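You operate a simulated robot arm through the tools that you are given. There is no shell and no other tool.

You run a simulated robot arm. Do the job below in one go: nothing can be reset, and whatever is moved stays where it is left.

## Task
Set the slipped tail lamp level, its arm at the yellow ring.
Fine: slacken the clamp screw first; the ring meets the sleeve; the screw ends tight.

The check looks at the end state, three seconds after you hand in, the way a careful person would. Anything else that was tipped, shoved, dropped, spilled or broken makes it a failure.

## Robot
A 6-joint arm with a two-finger parallel gripper, fixed in place. Base frame: the origin is on the floor under the middle of its stand, x ahead of it, y to its left, z up. Lengths are in mm, angles in rad, forces in N, time in s.
With the tool pointing down near the work surface it reaches from about 300 to 660 mm from the base axis. Its first joint turns from -2.007 to 2.007 rad. Payload 3.43 kg.
The tool frame sits at the grasp point between the pads (the TCP): z along the fingers, y along the line on which they close. The tips reach 34 mm beyond it. The gripper opens to 128 mm. The fingers are 24 mm wide and 12 mm thick; the gripper's body (48 by 130 mm) begins 96 mm behind the TCP.
Orientation is that of the tool frame in the base frame, as a unit quaternion [w, x, y, z]. With the fingers straight down and closing along the base's y, the tool's x points along the base's -x, its y along +y and its z along -z.

## Interface
- The arm moves only by the tool arm_command. Its argument "moves" is a list of rows, each a list of 7 numbers: the shift along the base's x, y, z in units of 30 mm (1.0 is 30 mm), then the turn, a rotation vector about the base's x, y, z in units of 6 degrees (1.0 is 6 degrees), then the opening, from 0 (shut) to 1 (fully open). In form: [[tx, ty, tz, rx, ry, rz, hand], ...]. A call has 1 to 20 rows; each row shifts and turns the commanded pose from where the row before left it. A call with a number of a shift or a turn outside -1 to 1 is refused whole. Rows are played at 5 a second. More than 50 mm and 0.15 rad between two rows, or a gripper value outside its range, and nothing of the call is played. A pose out of reach is approached as far as the arm can. The call stops where the force on the tool passes 40 N (or 10 N more than at its start, if that is more) or the arm is blocked; 0.2 s more then pass. Each finger travels about 153 mm/s and halts on what it meets, pressing with about 43 N; the grip force reading is that of the motor and also rises with nothing between the fingers. The clock runs only during rows and for 0.2 s after the last one: add rows that do not move to give the fingers time. It gives the time, the measured TCP pose, the force on the tool (base axes), the opening and the grip force at its end, in the units of the frame above (readings bear some noise), with the torque about the TCP (base axes, N m) and any sound that the robot's microphone picked up, and new pictures: "pictures" is both (left out), scene, wrist or none.
- Cameras (640 x 400 px; columns grow to the right, rows downward): "scene" is fixed at [49.8, -499.9, 1462]; the picture's right is [0.39, -0.92, 0.00], its down [-0.65, -0.27, -0.71] and it looks along [0.65, 0.28, -0.71] (base axes); focal length 214 px, centre (320, 200). "wrist" rides on the gripper at [76, -11, -160] in the tool frame; the picture's right is [0.15, 0.99, 0.00], its down [-0.88, 0.13, -0.46] and it looks along [-0.45, 0.07, 0.89] (tool axes); focal length 234 px, centre (320, 200).
- move_column(by): slides the trunk up (or, below 0, down) by that many mm; the arm rides with it, the base frame stays. It gives what a move gives, with no picture.
- locate(camera, pixels): there is no depth. For up to 12 entries [column, row, z] of the newest picture of that camera ("zoom" is the newest enlarged one), the place [x, y] in the base frame at which the ray of that pixel passes the height z, good to about 3 mm. No time passes.
- enlarge(camera, box): a new picture of the part [left, top, right, bottom] of that camera's present view, enlarged. No time passes.
- close_job(): hands the job in; it is judged then, once.

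Leave the gripper open and the arm clear of the work at the hand-in unless told otherwise.

The tools are called after "Emit:" as a command line: name --pt "numbers of a row" for each row, then --argument value for the rest, lists and objects as JSON in quotes. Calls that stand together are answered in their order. arm_command: Moves the arm, as the interface text tells. Its arguments: {"type":"object","properties":{"moves":{"type":"array"},"pictures":{"type":"string","enum":["both","scene","wrist","none"]}},"required":["moves"]} The other tools are called the same way: move_column (by) moves the trunk up or down; locate (camera, pixels) gives the place at which the rays of pixels pass given heights; enlarge (camera, box) takes an enlarged picture of a part of a camera's view; close_job () hands the job in.

At the start:

```text
t: 0.0
tool_pos: [278.4, -324.8, 1285.6]
orientation: [-0.001, 0.001, 1.0, -0.001]
contact_force: [-0.7, -0.5, 1.0]
wrist_torque: [0.0, 0.01, -0.01]
grip_width: 128.1
gripper_force: 0.2
trunk travel left (down, up): [-925.0, 65.0]
```

scene: 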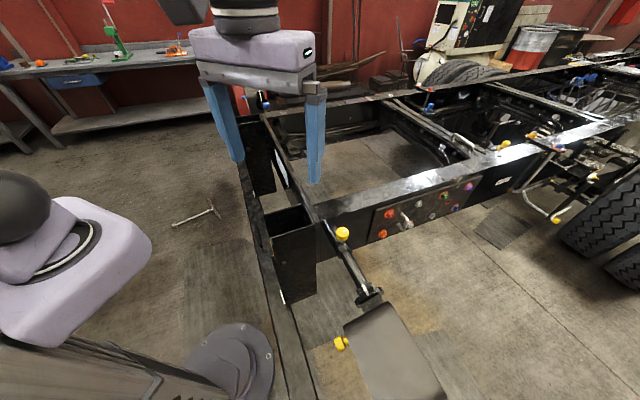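
wrist: 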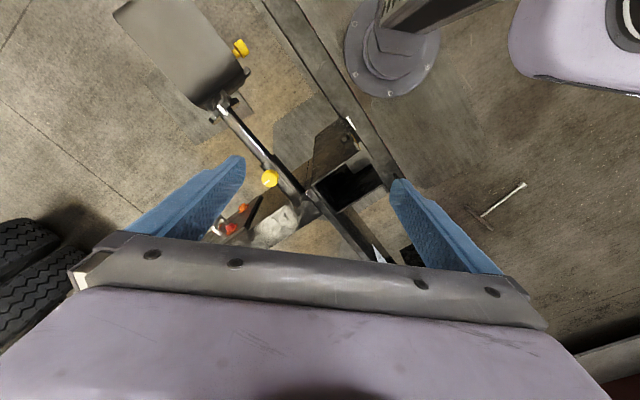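

I see a truck chassis frame from above. An arm runs from the frame at about (335,235) to a lamp body at (395,355) in the scene view, with yellow things at (342,233) and (340,343). I'll enlarge both views there before moving anything.

Emit:
enlarge --camera "scene" --box '[260, 180, 460, 400]'

Emit:
enlarge --camera "wrist" --box '[100, 0, 420, 260]'

Emit:
enlarge --camera "scene" --box '[310, 150, 480, 260]'

```text
1.82 times, centred on (360, 290) of scene
```

zoom: 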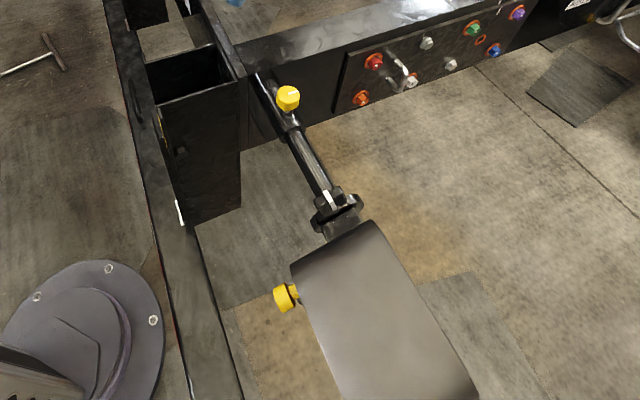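

```text
1.54 times, centred on (260, 130) of wrist
```

zoom: 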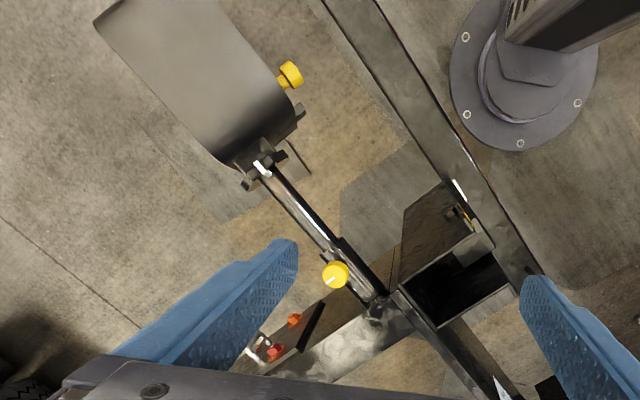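

```text
3.64 times, centred on (395, 205) of scene
```

zoom: 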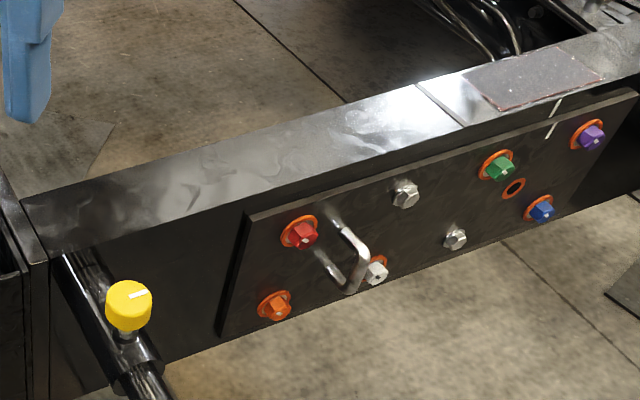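

The sleeve with its yellow-headed screw is near (342,233), the arm runs to the bracket near (368,293), and there is a second yellow knob on the lamp body near (340,343). Next I'll zoom tightly on each to find the yellow ring and the screw marks.

Emit:
enlarge --camera "scene" --box '[310, 210, 394, 262]'

Emit:
enlarge --camera "scene" --box '[330, 255, 410, 305]'

Emit:
enlarge --camera "scene" --box '[310, 310, 454, 400]'

Emit:
enlarge --camera "wrist" --box '[200, 90, 328, 170]'

Emit:
enlarge --camera "wrist" --box '[240, 140, 320, 190]'

Emit:
enlarge --camera "wrist" --box '[100, 0, 260, 100]'

```text
7.62 times, centred on (352, 236) of scene
```

zoom: 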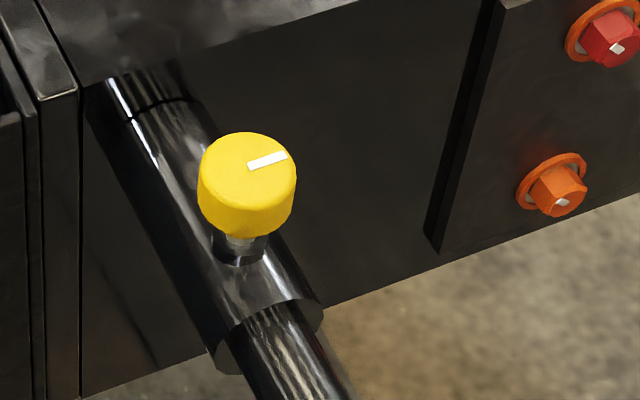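

```text
8.00 times, centred on (370, 280) of scene
```

zoom: 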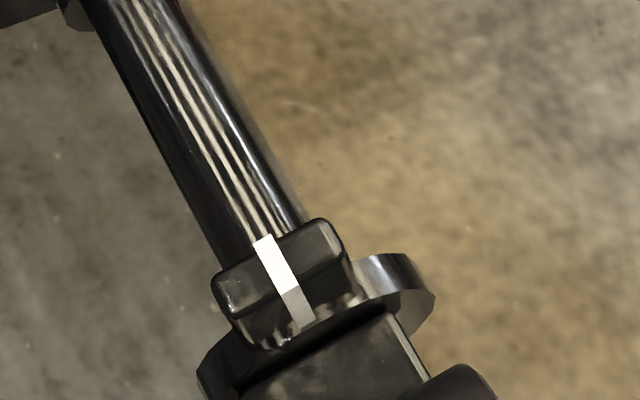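

```text
4.44 times, centred on (382, 355) of scene
```

zoom: 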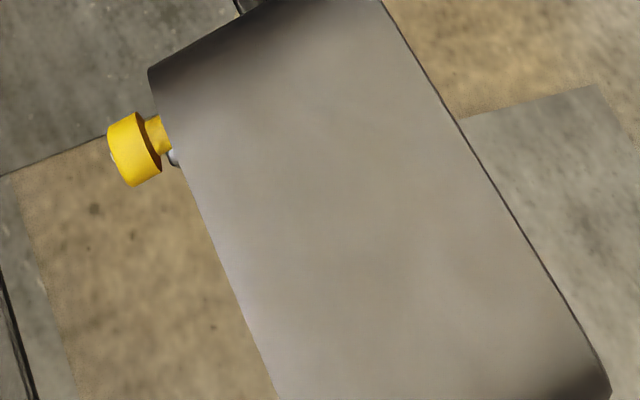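

```text
5.00 times, centred on (264, 130) of wrist
```

zoom: 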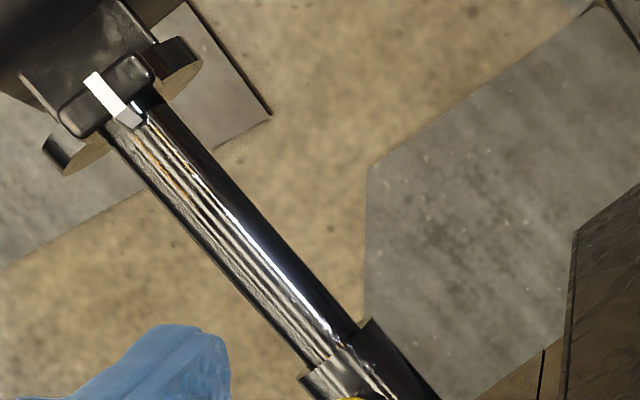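

```text
8.00 times, centred on (280, 165) of wrist
```

zoom: 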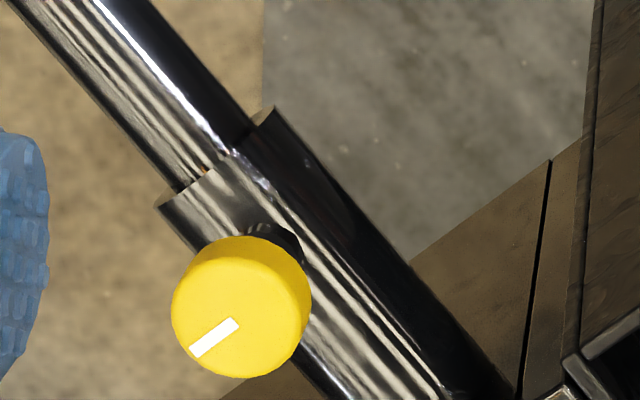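

```text
4.00 times, centred on (180, 50) of wrist
```

zoom: 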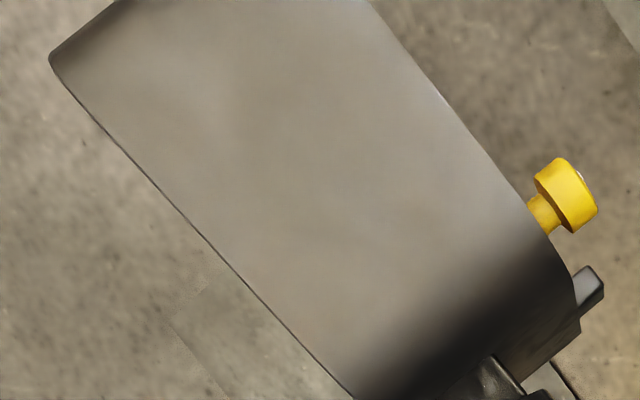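

I can't see the ring yet, so it may be inside the sleeve or on the arm's underside. I'll triangulate the screw head (scene (342,233), wrist (270,178)), the sleeve mouth and the bracket by reading each pixel at several heights in both cameras.

Emit:
locate --camera "scene" --pixels '[[342, 232, 600], [342, 232, 800], [342, 232, 1000], [349, 252, 600], [349, 252, 800], [366, 289, 600], [366, 289, 800], [339, 343, 600], [339, 343, 800], [386, 235, 600], [386, 235, 800], [265, 232, 800]]'

Emit:
locate --camera "wrist" --pixels '[[269.5, 178, 600], [269.5, 178, 800], [269.5, 178, 1000], [265, 162, 600], [265, 162, 800], [222, 108, 600], [222, 108, 800], [241, 47, 600], [241, 47, 800], [231, 228, 600], [231, 228, 800]]'

```text
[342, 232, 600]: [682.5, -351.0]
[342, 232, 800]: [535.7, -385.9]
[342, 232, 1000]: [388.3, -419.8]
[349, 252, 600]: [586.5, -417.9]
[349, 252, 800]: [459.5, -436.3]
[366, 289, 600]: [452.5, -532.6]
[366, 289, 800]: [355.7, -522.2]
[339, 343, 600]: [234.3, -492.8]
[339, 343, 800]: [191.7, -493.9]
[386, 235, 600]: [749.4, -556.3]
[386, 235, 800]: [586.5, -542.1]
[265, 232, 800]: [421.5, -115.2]
```

```text
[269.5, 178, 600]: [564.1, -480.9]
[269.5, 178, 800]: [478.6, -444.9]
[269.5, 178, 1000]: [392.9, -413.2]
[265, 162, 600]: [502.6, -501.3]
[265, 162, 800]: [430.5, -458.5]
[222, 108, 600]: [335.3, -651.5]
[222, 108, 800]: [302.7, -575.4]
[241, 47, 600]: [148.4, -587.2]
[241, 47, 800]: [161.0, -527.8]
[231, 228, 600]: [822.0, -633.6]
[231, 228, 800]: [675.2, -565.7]
```

The readings agree. The screw head is near (399,-416,985), the bracket's white mark near (276,-513,965) and the lamp knob near (168,-495,911). The arm therefore runs outward along roughly (-0.78,-0.62). The space above the sleeve is empty, so I'll lower the gripper, staying over 110 mm above it, for a closer wrist picture.

Emit:
arm_command --pt "0.34 -0.43 -0.65 0 0 0 1" --pt "0.34 -0.43 -0.65 0 0 0 1" --pt "0.34 -0.43 -0.65 0 0 0 1" --pt "0.34 -0.43 -0.65 0 0 0 1" --pt "0.34 -0.43 -0.65 0 0 0 1" --pt "0.34 -0.43 -0.65 0 0 0 1" --pt "0.34 -0.43 -0.65 0 0 0 1" --pt "0.34 -0.43 -0.65 0 0 0 1" --pictures "both"

```text
t: 1.8
tool_pos: [362.7, -430.4, 1129.3]
orientation: [-0.001, 0.0, 1.0, 0.0]
contact_force: [-0.3, 0.4, -0.1]
wrist_torque: [0.03, -0.01, 0.02]
grip_width: 128.0
gripper_force: 0.0
trunk travel left (down, up): [-925.0, 65.0]
```

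scene: 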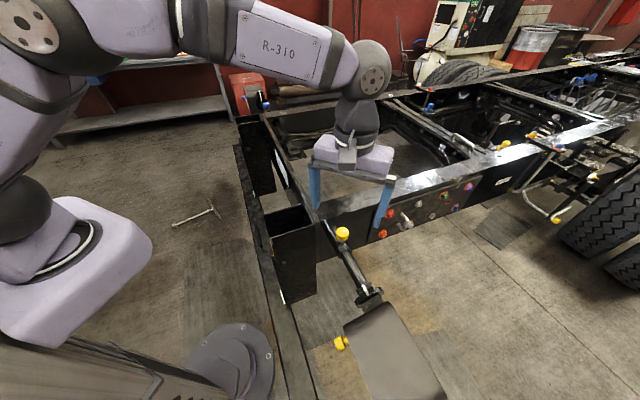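
wrist: 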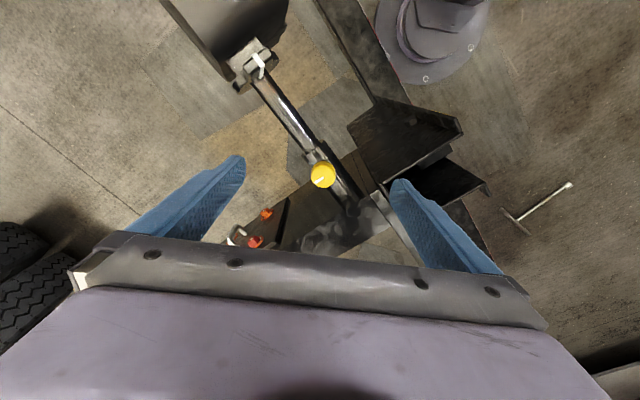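

The screw head now shows at wrist (322,175), the arm runs up-left from it, and the bracket is at (258,66). I'll enlarge these parts.

Emit:
enlarge --camera "wrist" --box '[280, 125, 376, 185]'

Emit:
enlarge --camera "wrist" --box '[200, 10, 328, 90]'

Emit:
enlarge --camera "wrist" --box '[240, 60, 352, 130]'

Emit:
enlarge --camera "wrist" --box '[304, 160, 432, 240]'

```text
6.67 times, centred on (328, 155) of wrist
```

zoom: 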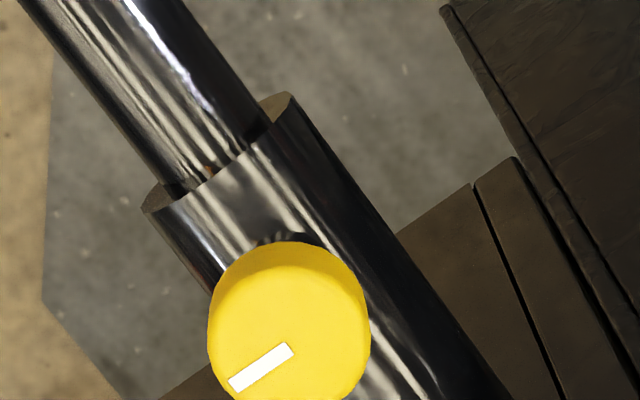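

```text
5.00 times, centred on (264, 50) of wrist
```

zoom: 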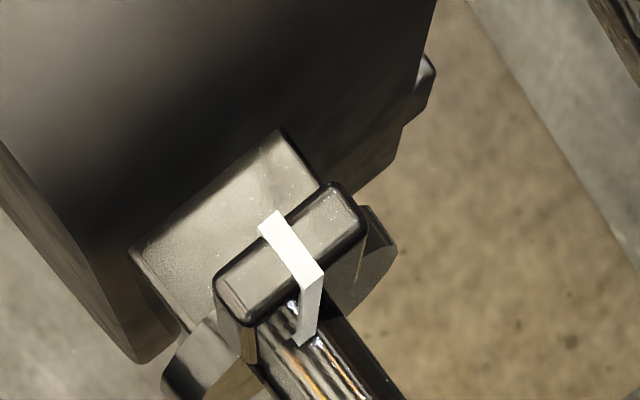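

```text
5.71 times, centred on (296, 95) of wrist
```

zoom: 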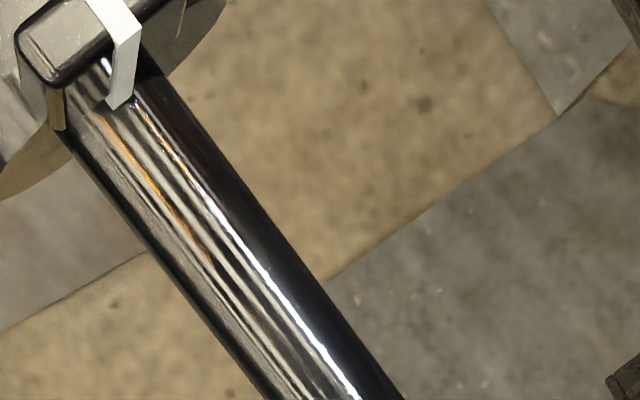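

```text
5.00 times, centred on (368, 200) of wrist
```

zoom: 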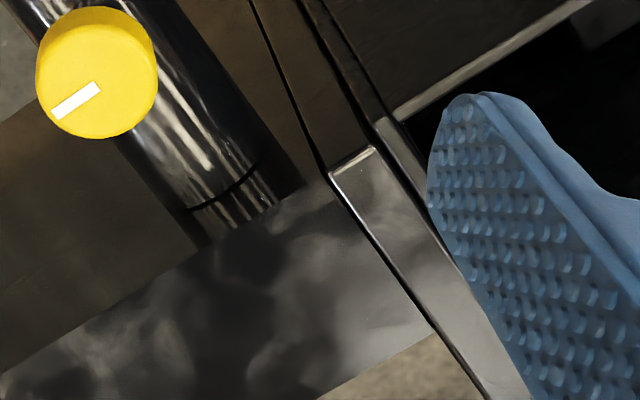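

The sleeve mouth shows no ring, so the arm has probably slipped inward and the ring is hidden. I need to see the lamp and its tilt, so I'll move the gripper outboard above the lamp, tips at about 1060 mm, well over it.

Emit:
arm_command --pt "-0.9 -0.6 -0.1 0 0 0 1" --pt "-0.9 -0.6 -0.1 0 0 0 1" --pt "-0.9 -0.6 -0.1 0 0 0 1" --pt "-0.9 -0.6 -0.1 0 0 0 1" --pt "-0.9 -0.6 -0.1 0 0 0 1" --pt "-0.9 -0.6 -0.1 0 0 0 1" --pt "-0.9 -0.6 -0.1 0 0 0 1" --pictures "both"

```text
t: 3.4
tool_pos: [170.0, -557.0, 1110.7]
orientation: [0.0, 0.0, 1.0, 0.0]
contact_force: [-0.6, 0.5, -0.1]
wrist_torque: [0.03, 0.0, 0.03]
grip_width: 128.2
gripper_force: 0.1
trunk travel left (down, up): [-925.0, 65.0]
```

scene: 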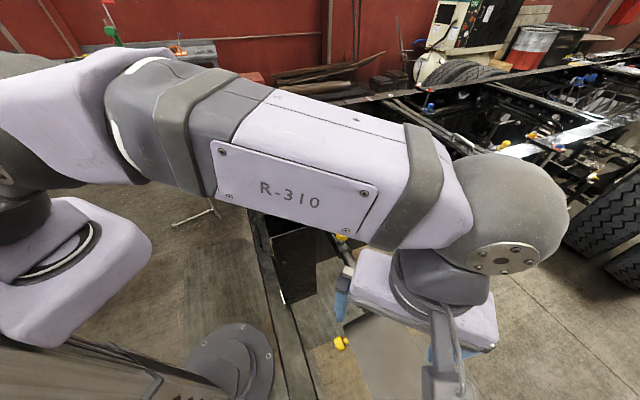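
wrist: 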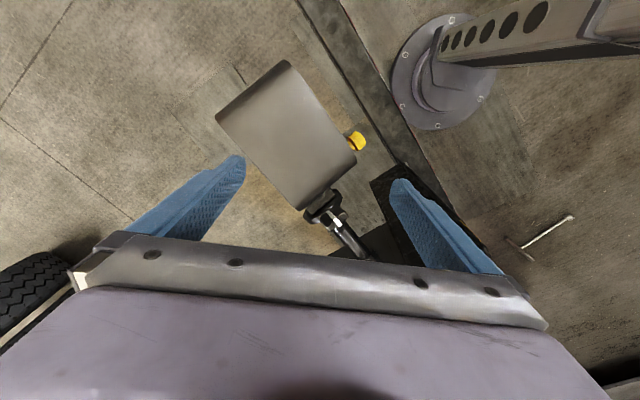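

The lamp body now spans wrist (215–357, 60–210), with the yellow knob at (356,141) and the white-marked bracket at (337,225). I'll enlarge these.

Emit:
enlarge --camera "wrist" --box '[208, 50, 368, 150]'

Emit:
enlarge --camera "wrist" --box '[320, 110, 384, 150]'

Emit:
enlarge --camera "wrist" --box '[280, 165, 408, 245]'

Emit:
enlarge --camera "scene" --box '[320, 300, 448, 400]'

```text
4.00 times, centred on (288, 100) of wrist
```

zoom: 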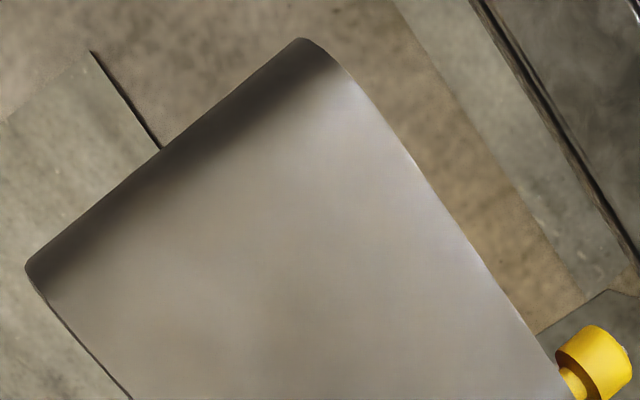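

```text
10.00 times, centred on (352, 130) of wrist
```

zoom: 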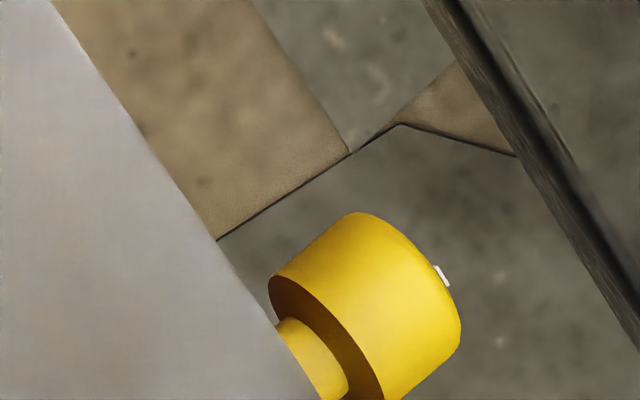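

```text
5.00 times, centred on (344, 205) of wrist
```

zoom: 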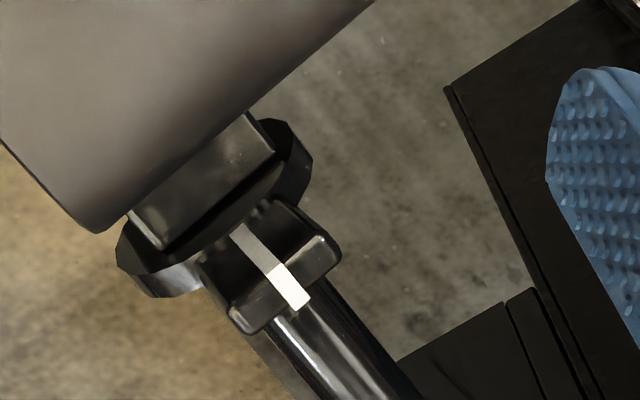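

```text
4.00 times, centred on (384, 350) of scene
```

zoom: 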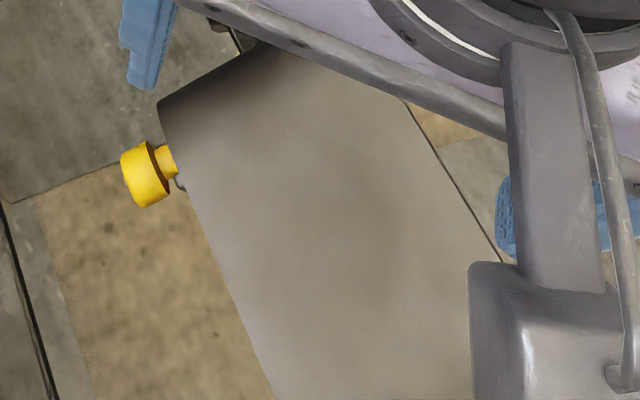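

The lamp knob at wrist zoom shows the back of its cap from above, so that side of the lamp is hanging down: the lamp is rolled about the arm. The collar by the bracket carries a white mark on one face. To measure the roll and the sleeve heights I'll yaw and tilt the gripper for a lower side view from the robot's side. It stays about 70 mm clear of the arm line, over open floor.

Emit:
arm_command --pt "0.389 0.578 0 0 0 -0.958 1" --pt "0.389 0.578 0 0 0 -0.958 1" --pt "0.389 0.578 0 0 0 -0.958 1" --pt "0.389 0.578 0 0 0 -0.958 1" --pt "0.389 0.578 0 0 0 -0.958 1" --pt "0.389 0.578 0 0 0 -0.958 1" --pt "0.389 0.578 0 0 0 -0.958 1" --pt "0.389 0.578 0 0 0 -0.958 1" --pt "0.389 0.578 0 0 0 -0.958 1" --pt "0 0 -0.6 -0.785 -0.619 0 1" --pt "0 0 -0.6 -0.785 -0.619 0 1" --pt "0 0 -0.6 -0.785 -0.619 0 1" --pt "0 0 -0.6 -0.785 -0.619 0 1" --pt "0 0 -0.6 -0.785 -0.619 0 1" --pictures "both"

```text
t: 6.4
tool_pos: [281.2, -393.3, 1029.8]
orientation: [0.212, 0.422, 0.877, -0.088]
contact_force: [0.0, -0.1, -1.1]
wrist_torque: [0.01, 0.02, 0.0]
grip_width: 127.8
gripper_force: 0.0
out of reach, approached as far as the arm can: row 14
trunk travel left (down, up): [-925.0, 65.0]
```

scene: 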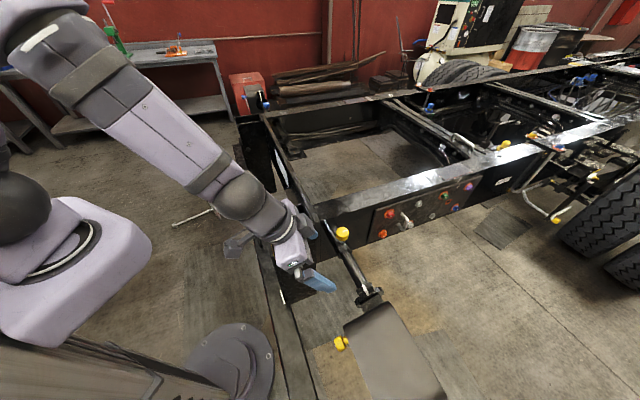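
wrist: 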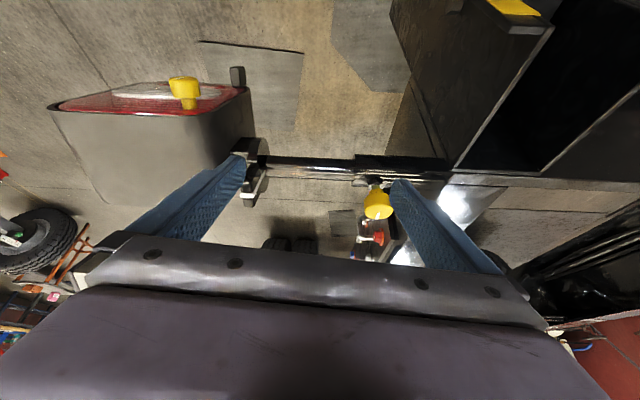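

This is a useful side view, upside down with image-up pointing floorward. The lamp's red lens edge runs along (60–240, 80–115) with the knob at (185,93). The arm runs from (265,160) to the sleeve mouth at (355,165), and the screw head is at (378,205). I'll enlarge these.

Emit:
enlarge --camera "wrist" --box '[232, 130, 424, 250]'

Emit:
enlarge --camera "wrist" --box '[40, 50, 264, 190]'

Emit:
enlarge --camera "wrist" --box '[330, 140, 426, 200]'

Emit:
enlarge --camera "wrist" --box '[225, 125, 305, 175]'

```text
3.33 times, centred on (328, 190) of wrist
```

zoom: 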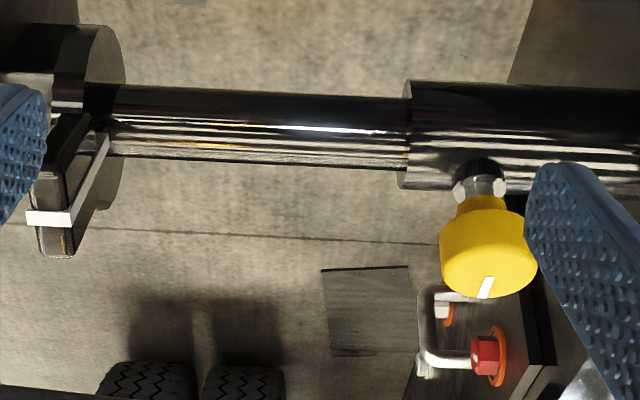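

```text
2.86 times, centred on (152, 120) of wrist
```

zoom: 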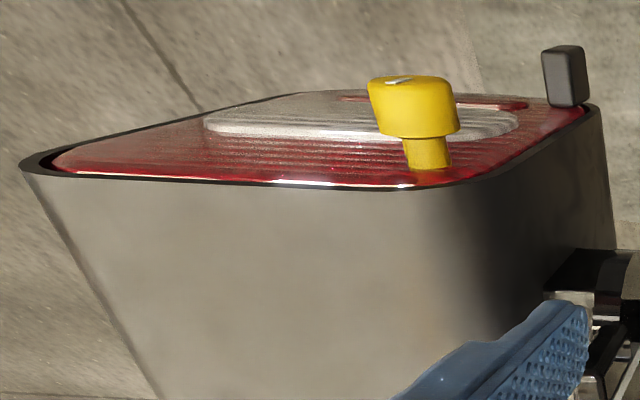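

```text
6.67 times, centred on (378, 170) of wrist
```

zoom: 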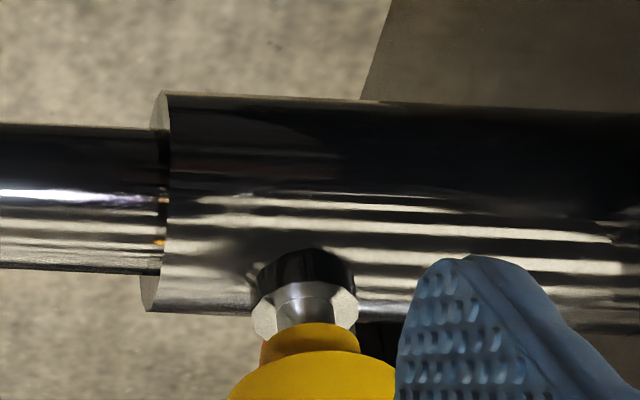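

```text
8.00 times, centred on (265, 150) of wrist
```

zoom: 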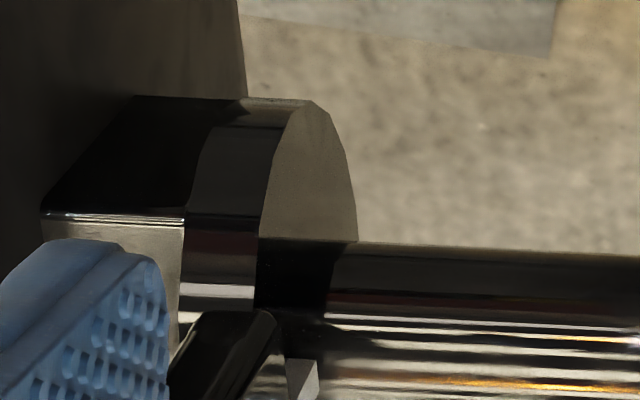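

The screw has a yellow head on a steel shank. The collar carries an upright fin with a white stripe over its top, and the lamp's lens faces the robot side and droops. The knob on the lens is a different part, so I'll leave it alone. The arm is not blocking the scene camera now, so I'll zoom there to pair pixels for triangulation.

Emit:
enlarge --camera "scene" --box '[340, 270, 404, 310]'

Emit:
enlarge --camera "scene" --box '[318, 215, 382, 255]'

Emit:
enlarge --camera "wrist" --box '[228, 150, 292, 210]'

```text
10.00 times, centred on (372, 290) of scene
```

zoom: 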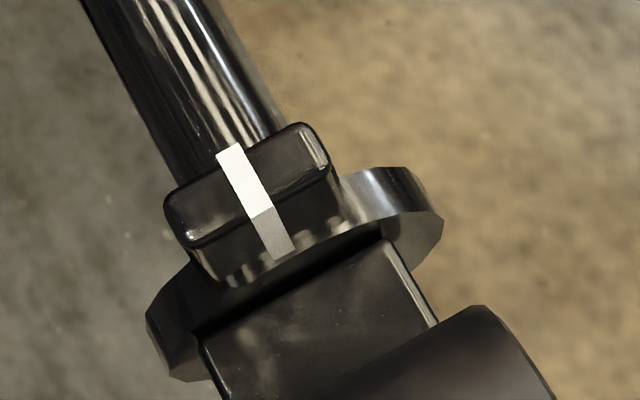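

```text
10.00 times, centred on (350, 235) of scene
```

zoom: 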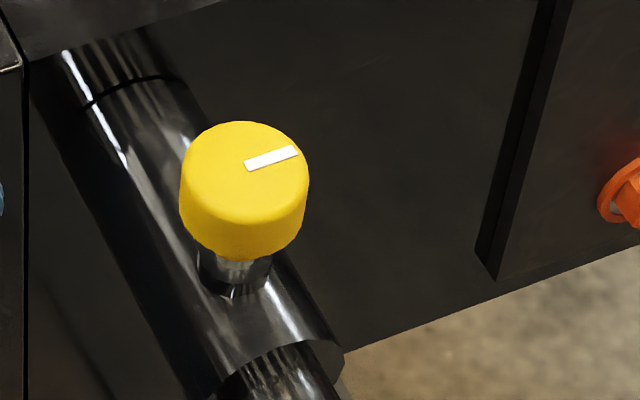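

```text
6.67 times, centred on (260, 180) of wrist
```

zoom: 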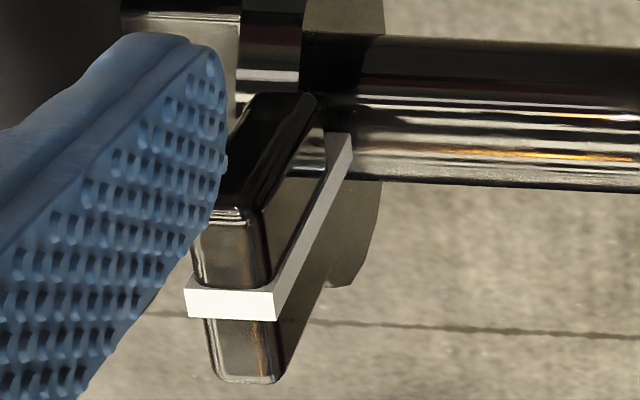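

The fin's top face carries the white stripe at its middle and leans toward the robot side. I'll pair pixels: sleeve mouth scene (345.5,253) with wrist (353.5,170), tube near the fin scene (361.5,284) with wrist (266,166), and fin stripe and screw head in both.

Emit:
locate --camera "scene" --pixels '[[345.5, 253, 900], [345.5, 253, 960], [361.5, 284, 900], [361.5, 284, 960], [366.5, 289.5, 920], [366.5, 289.5, 980], [344.3, 229, 940], [344.3, 229, 1000], [335.5, 223.5, 900], [335.5, 223.5, 960], [341.5, 241, 940], [341.5, 241, 980]]'

Emit:
locate --camera "wrist" --pixels '[[353.5, 170.3, 900], [353.5, 170.3, 960], [265.8, 166, 900], [265.8, 166, 960], [246.5, 195.5, 920], [246.5, 195.5, 980], [374.5, 219.5, 940], [374.5, 219.5, 1000], [242, 181, 960], [246, 208, 960], [372, 188, 940], [372, 188, 980]]'

```text
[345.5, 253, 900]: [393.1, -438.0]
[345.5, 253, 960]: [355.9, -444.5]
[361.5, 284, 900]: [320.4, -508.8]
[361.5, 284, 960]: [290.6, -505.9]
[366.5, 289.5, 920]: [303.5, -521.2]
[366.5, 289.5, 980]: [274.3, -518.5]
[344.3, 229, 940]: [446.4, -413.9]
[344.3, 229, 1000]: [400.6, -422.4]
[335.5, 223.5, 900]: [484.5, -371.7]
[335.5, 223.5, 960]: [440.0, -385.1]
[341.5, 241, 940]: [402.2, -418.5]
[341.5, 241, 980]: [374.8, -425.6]
```

```text
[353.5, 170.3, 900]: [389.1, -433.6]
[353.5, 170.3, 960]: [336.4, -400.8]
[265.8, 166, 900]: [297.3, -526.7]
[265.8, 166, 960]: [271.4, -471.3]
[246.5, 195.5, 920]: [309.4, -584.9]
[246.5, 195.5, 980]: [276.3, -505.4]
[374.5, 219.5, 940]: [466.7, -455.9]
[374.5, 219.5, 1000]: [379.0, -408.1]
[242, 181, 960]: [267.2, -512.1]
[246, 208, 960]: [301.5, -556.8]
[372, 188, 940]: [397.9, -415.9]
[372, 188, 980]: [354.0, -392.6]
```

The triangulation puts the sleeve mouth centre near (397,-437,892). The arm is level and runs along (-0.707,-0.707). The screw is vertical with its head top near (407,-418,979). The fin stripe is near (280,-519,970), about 25 mm off the vertical over 78 mm, so the roll is roughly 17.6° toward the robot side. Next I'll rise, untilt and come over the screw head at about 1090 mm.

Emit:
arm_command --pt "0 0 1 0 0 0 1" --pt "0 0 1 0 0 0 0.8" --pt "0.867 -0.147 0 0.785 0.619 0 0.6" --pt "0.867 -0.147 0 0.785 0.619 0 0.6" --pt "0.867 -0.147 0 0.785 0.619 0 0.6" --pt "0.867 -0.147 0 0.785 0.619 0 0.6" --pt "0.867 -0.147 0 0.785 0.619 0 0.6" --pictures "both"

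```text
t: 8.0
tool_pos: [413.1, -417.3, 1086.4]
orientation: [-0.024, 0.436, 0.899, 0.026]
contact_force: [0.0, 0.4, -0.4]
wrist_torque: [0.03, 0.05, 0.01]
grip_width: 76.8
gripper_force: 0.0
trunk travel left (down, up): [-925.0, 65.0]
```

scene: 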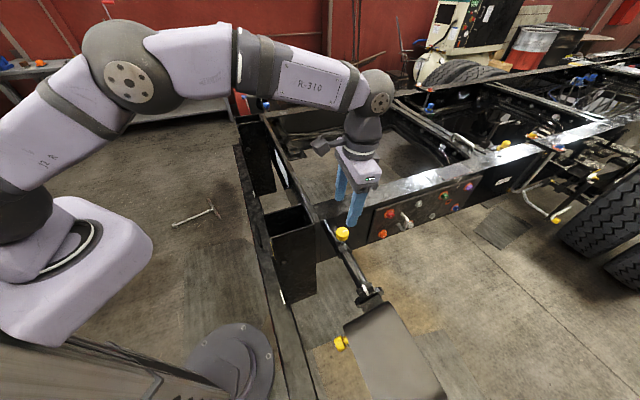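
wrist: 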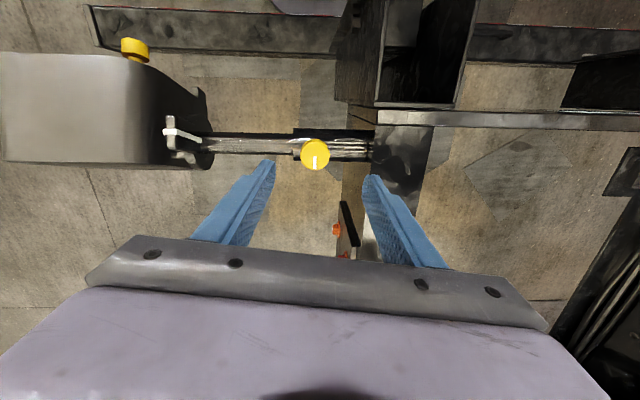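

The tool is about 4° past vertical. I'll correct that, then yaw further in free air (about -90°) to see how far the wrist turns, because the screw needs a long counter-clockwise stroke.

Emit:
arm_command --pt "0 0 0 -0.647 -0.196 0 0.6" --pt "0 0 0 0 0 -1 0.6" --pt "0 0 0 0 0 -1 0.6" --pt "0 0 0 0 0 -1 0.6" --pt "0 0 0 0 0 -1 0.6" --pt "0 0 0 0 0 -1 0.6" --pt "0 0 0 0 0 -1 0.6" --pt "0 0 0 0 0 -1 0.6" --pt "0 0 0 0 0 -1 0.6" --pt "0 0 0 0 0 -1 0.6" --pt "0 0 0 0 0 -1 0.6" --pt "0 0 0 0 0 -1 0.6" --pt "0 0 0 0 0 -1 0.6" --pt "0 0 0 0 0 -1 0.6" --pt "0 0 0 0 0 0 0.6" --pictures "both"

```text
t: 11.2
tool_pos: [412.6, -417.0, 1089.2]
orientation: [0.002, 0.906, 0.424, -0.002]
contact_force: [-0.3, 1.4, -0.5]
wrist_torque: [0.01, 0.03, -0.01]
grip_width: 76.8
gripper_force: 0.0
trunk travel left (down, up): [-925.0, 65.0]
```

scene: 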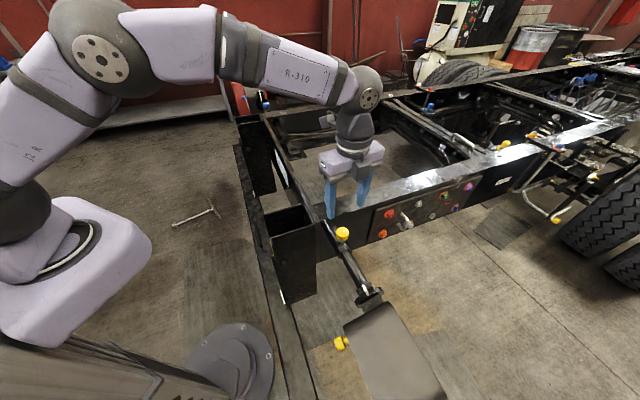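
wrist: 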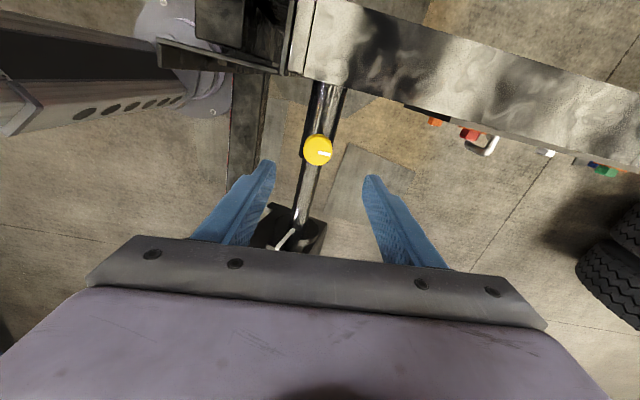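

The yaw reached about -130° with no limit. The knob head is at wrist (318,150) and scene (342,233). I'll zoom and locate the head's top centre in both.

Emit:
enlarge --camera "wrist" --box '[286, 130, 350, 170]'

Emit:
enlarge --camera "scene" --box '[318, 215, 366, 245]'

Emit:
locate --camera "wrist" --pixels '[[318, 150, 940], [318, 150, 980], [303, 150, 980], [333.5, 151, 980], [327, 62, 947], [270, 70, 900]]'

Emit:
locate --camera "scene" --pixels '[[342.3, 232, 960], [342.3, 232, 980]]'

```text
10.00 times, centred on (318, 150) of wrist
```

zoom: 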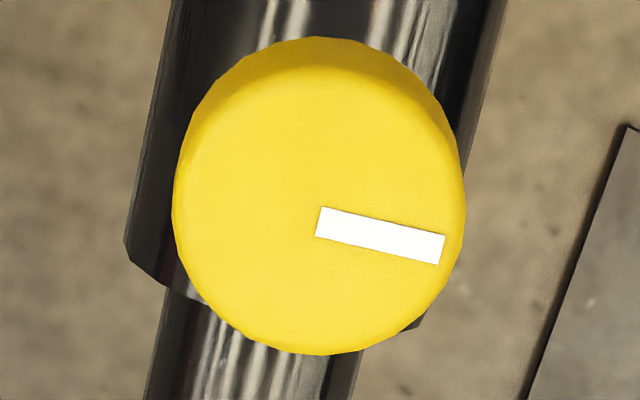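

```text
13.33 times, centred on (342, 230) of scene
```

zoom: 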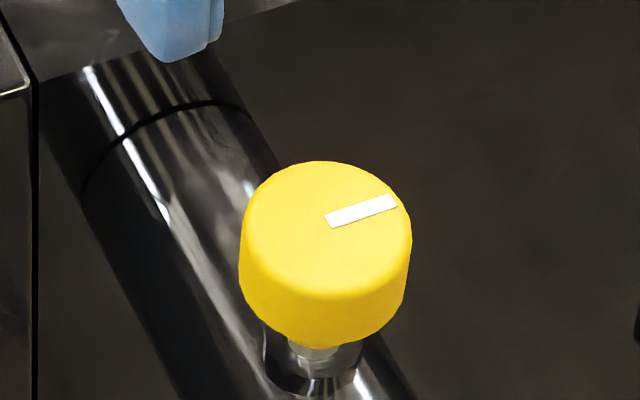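

```text
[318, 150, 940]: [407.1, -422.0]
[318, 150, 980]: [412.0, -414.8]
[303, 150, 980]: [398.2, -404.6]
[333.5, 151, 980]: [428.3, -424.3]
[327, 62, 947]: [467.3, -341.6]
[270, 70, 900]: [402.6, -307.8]
```

```text
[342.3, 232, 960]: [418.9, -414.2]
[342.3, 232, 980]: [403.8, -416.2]
```

The head's top centre triangulates to (410,-417,973), about 36 mm in diameter and 18 mm tall. The fingers straddle it roughly across the sleeve. I'll shift 2 mm and go down to about z 964, with tips at about 930, above the sleeve top at roughly 917.

Emit:
arm_command --pt "-0.08 0 -0.8 0 0 0 0.6" --pt "0 0 -0.8 0 0 0 0.6" --pt "0 0 -0.8 0 0 0 0.6" --pt "0 0 -0.8 0 0 0 0.6" --pt "0 0 -0.7 0 0 0 0.6" --pt "0 0 -0.2 0 0 0 0.6" --pt "0 0 0 0 0 0 0.6" --pictures "both"

```text
t: 12.8
tool_pos: [409.0, -416.1, 966.8]
orientation: [0.002, 0.905, 0.425, -0.002]
contact_force: [-0.3, -0.4, -1.0]
wrist_torque: [0.0, -0.04, 0.0]
grip_width: 76.5
gripper_force: 0.1
trunk travel left (down, up): [-925.0, 65.0]
```

scene: 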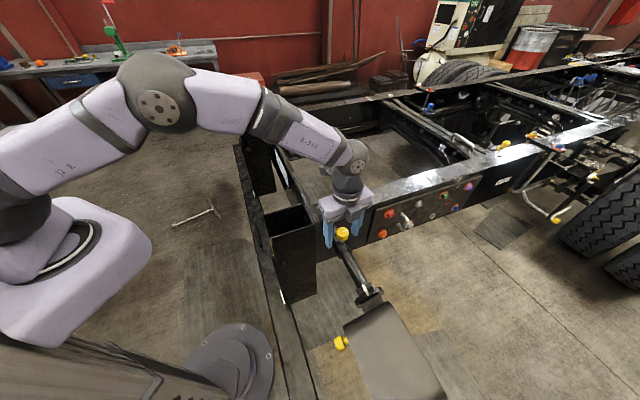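
wrist: 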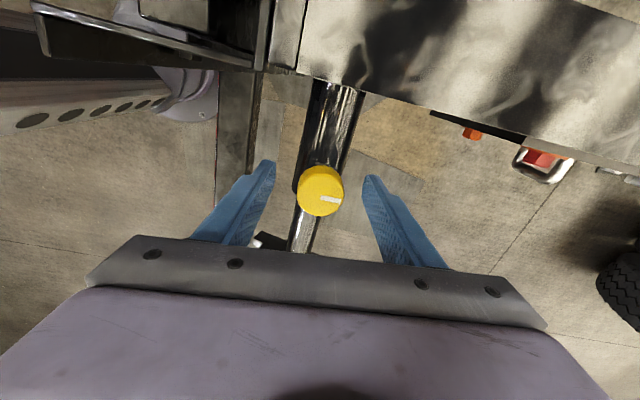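

The head is centred between the fingers at (320,190). I'll close on it and hold for a moment to read the grip width and force.

Emit:
arm_command --pt "0 0 0 0 0 0 0.25" --pt "0 0 0 0 0 0 0" --pt "0 0 0 0 0 0 0" --pictures "wrist"

```text
t: 13.6
tool_pos: [409.1, -418.1, 965.4]
orientation: [0.003, 0.905, 0.425, -0.001]
contact_force: [2.3, -1.7, -1.0]
wrist_torque: [0.04, -0.04, 0.04]
grip_width: 35.4
gripper_force: 45.0
trunk travel left (down, up): [-925.0, 65.0]
```

wrist: 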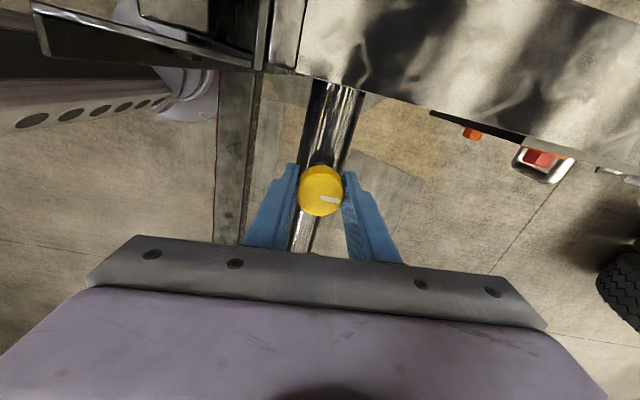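

I have a firm grip at 35.4 mm and 45 N with almost no side force. Now I'll turn the head counter-clockwise a little (12°) and read the torque.

Emit:
arm_command --pt "0 0 0 0 0 0.5 0" --pt "0 0 0 0 0 0.5 0" --pt "0 0 0 0 0 0.5 0" --pt "0 0 0 0 0 0.5 0" --pictures "both"

```text
t: 14.6
tool_pos: [411.3, -418.2, 966.7]
orientation: [0.002, 0.856, 0.517, -0.002]
contact_force: [-0.2, 0.1, -1.2]
wrist_torque: [-0.21, 0.34, 0.0]
grip_width: 35.5
gripper_force: 45.3
trunk travel left (down, up): [-925.0, 65.0]
```

scene: 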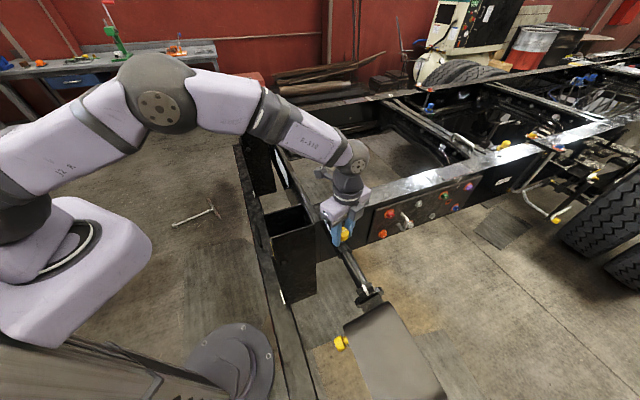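
wrist: 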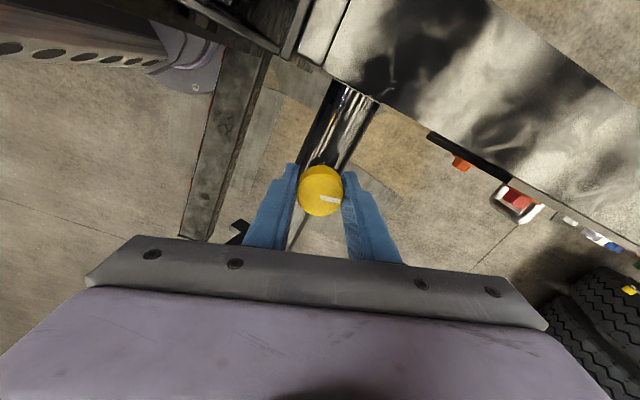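

The white mark stayed fixed relative to the fingers while the yaw changed 12°, so the screw turned with the gripper. I'll keep going counter-clockwise 30° and watch the lamp at scene (395,350).

Emit:
arm_command --pt "0 0 0 0 0 0.75 0" --pt "0 0 0 0 0 0.75 0" --pt "0 0 0 0 0 0.75 0" --pt "0 0 0 0 0 0.75 0" --pt "0 0 0 0 0 0.75 0" --pt "0 0 0 0 0 0.75 0" --pt "0 0 0 0 0 0.5 0" --pictures "both"

```text
t: 16.2
tool_pos: [410.5, -417.5, 966.3]
orientation: [0.002, 0.692, 0.722, -0.001]
contact_force: [-3.4, 1.3, -5.9]
wrist_torque: [-0.72, 0.51, -0.03]
grip_width: 35.6
gripper_force: 45.0
trunk travel left (down, up): [-925.0, 65.0]
```

scene: 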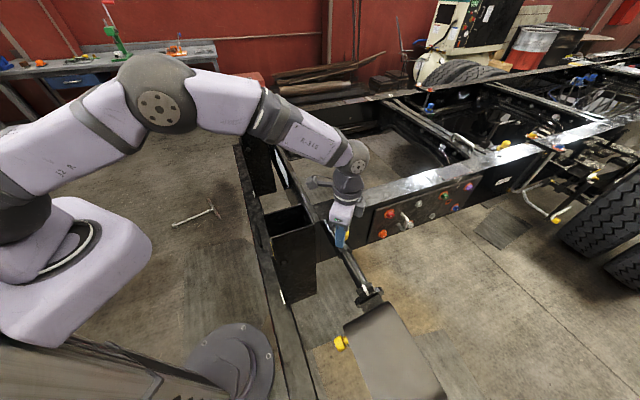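
wrist: 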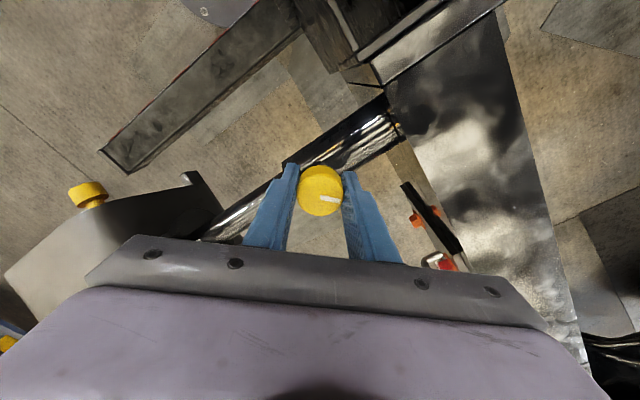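

The turn is now 42° and the mark still moves with the fingers. The force reads (-3.4,1.3,-5.9), slightly along z. I'll continue another 45° and see how force and torque develop.

Emit:
arm_command --pt "0 0 0 0 0 0.75 0" --pt "0 0 0 0 0 0.75 0" --pt "0 0 0 0 0 0.75 0" --pt "0 0 0 0 0 0.75 0" --pt "0 0 0 0 0 0.75 0" --pt "0 0 0 0 0 0.75 0" --pt "0 0 0 0 0 0.75 0" --pt "0 0 0 0 0 0.75 0" --pt "0 0 0 0 0 0.75 0" --pt "0 0 0 0 0 0.75 0" --pictures "both"

```text
t: 18.4
tool_pos: [410.7, -416.8, 966.2]
orientation: [0.003, 0.363, 0.932, 0.001]
contact_force: [-5.5, 2.0, -8.7]
wrist_torque: [-0.52, 0.07, -0.04]
grip_width: 35.5
gripper_force: 44.6
trunk travel left (down, up): [-925.0, 65.0]
```

scene: 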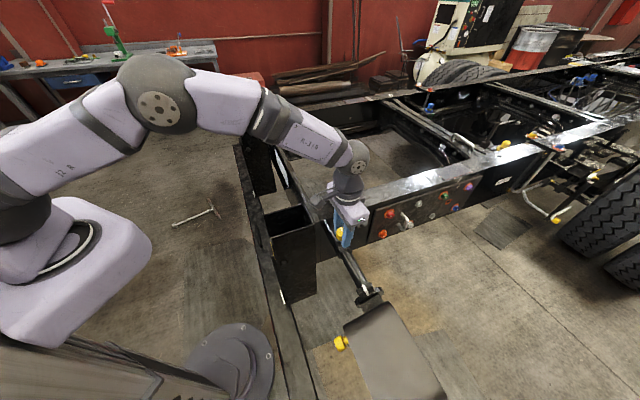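
wrist: 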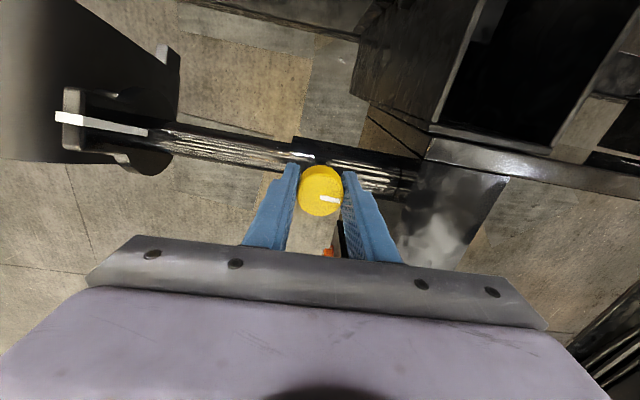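

The turn is 87° so far, with the force z at -8.7 N and nearly no torque about z. Before going on I want to know whether the head rises or sinks, so I'll open, lift 120 mm straight up and compare with the earlier zoom.

Emit:
arm_command --pt "0 0 0 0 0 0 0.6" --pt "0 0 0 0 0 0 0.6" --pt "0 0 0.8 0 0 0 0.6" --pt "0 0 0.8 0 0 0 0.6" --pt "0 0 0.8 0 0 0 0.6" --pt "0 0 0.8 0 0 0 0.6" --pt "0 0 0.8 0 0 0 0.6" --pictures "both"

Emit:
enlarge --camera "scene" --box '[318, 215, 366, 245]'

Emit:
enlarge --camera "wrist" --box '[286, 130, 350, 170]'

Emit:
enlarge --camera "scene" --box '[340, 270, 404, 310]'

```text
t: 20.0
tool_pos: [410.9, -417.0, 1087.1]
orientation: [0.003, 0.364, 0.931, 0.001]
contact_force: [-0.4, 0.4, 0.6]
wrist_torque: [0.02, 0.0, -0.01]
grip_width: 76.6
gripper_force: 0.1
trunk travel left (down, up): [-925.0, 65.0]
```

scene: 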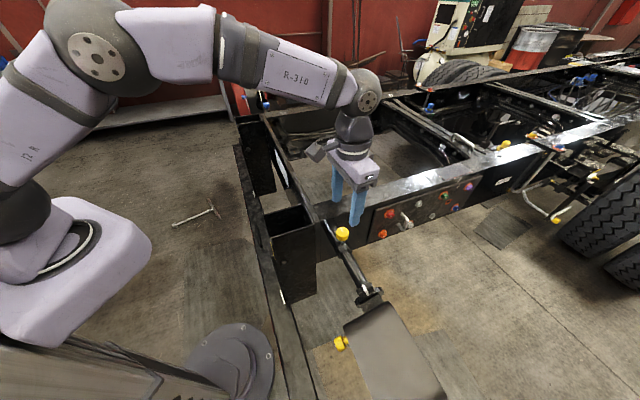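
wrist: 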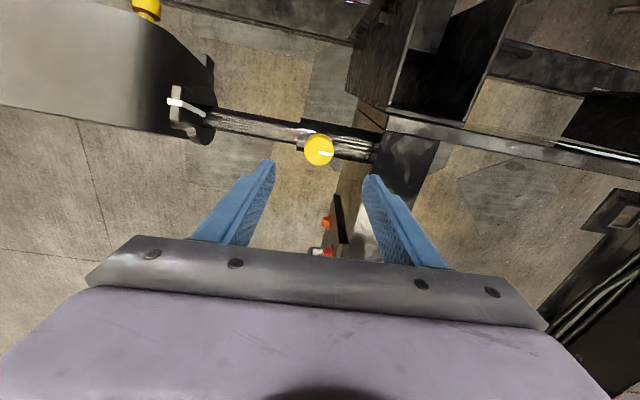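

```text
13.33 times, centred on (342, 230) of scene
```

zoom: 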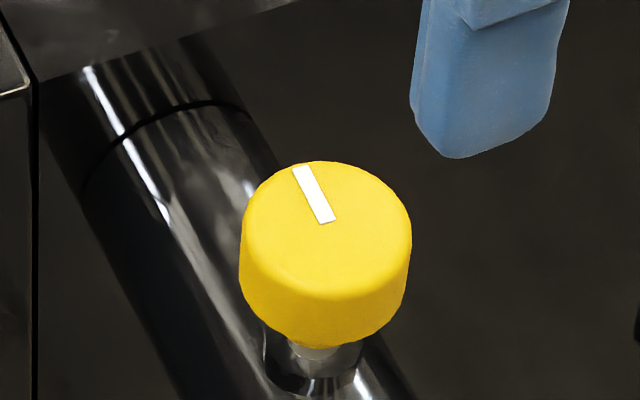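

```text
10.00 times, centred on (318, 150) of wrist
```

zoom: 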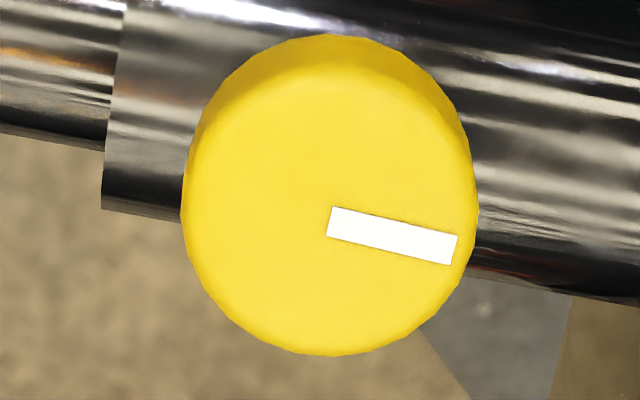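

```text
10.00 times, centred on (372, 290) of scene
```

zoom: 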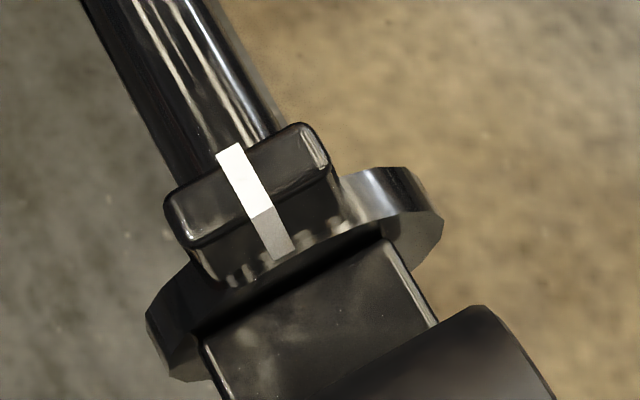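

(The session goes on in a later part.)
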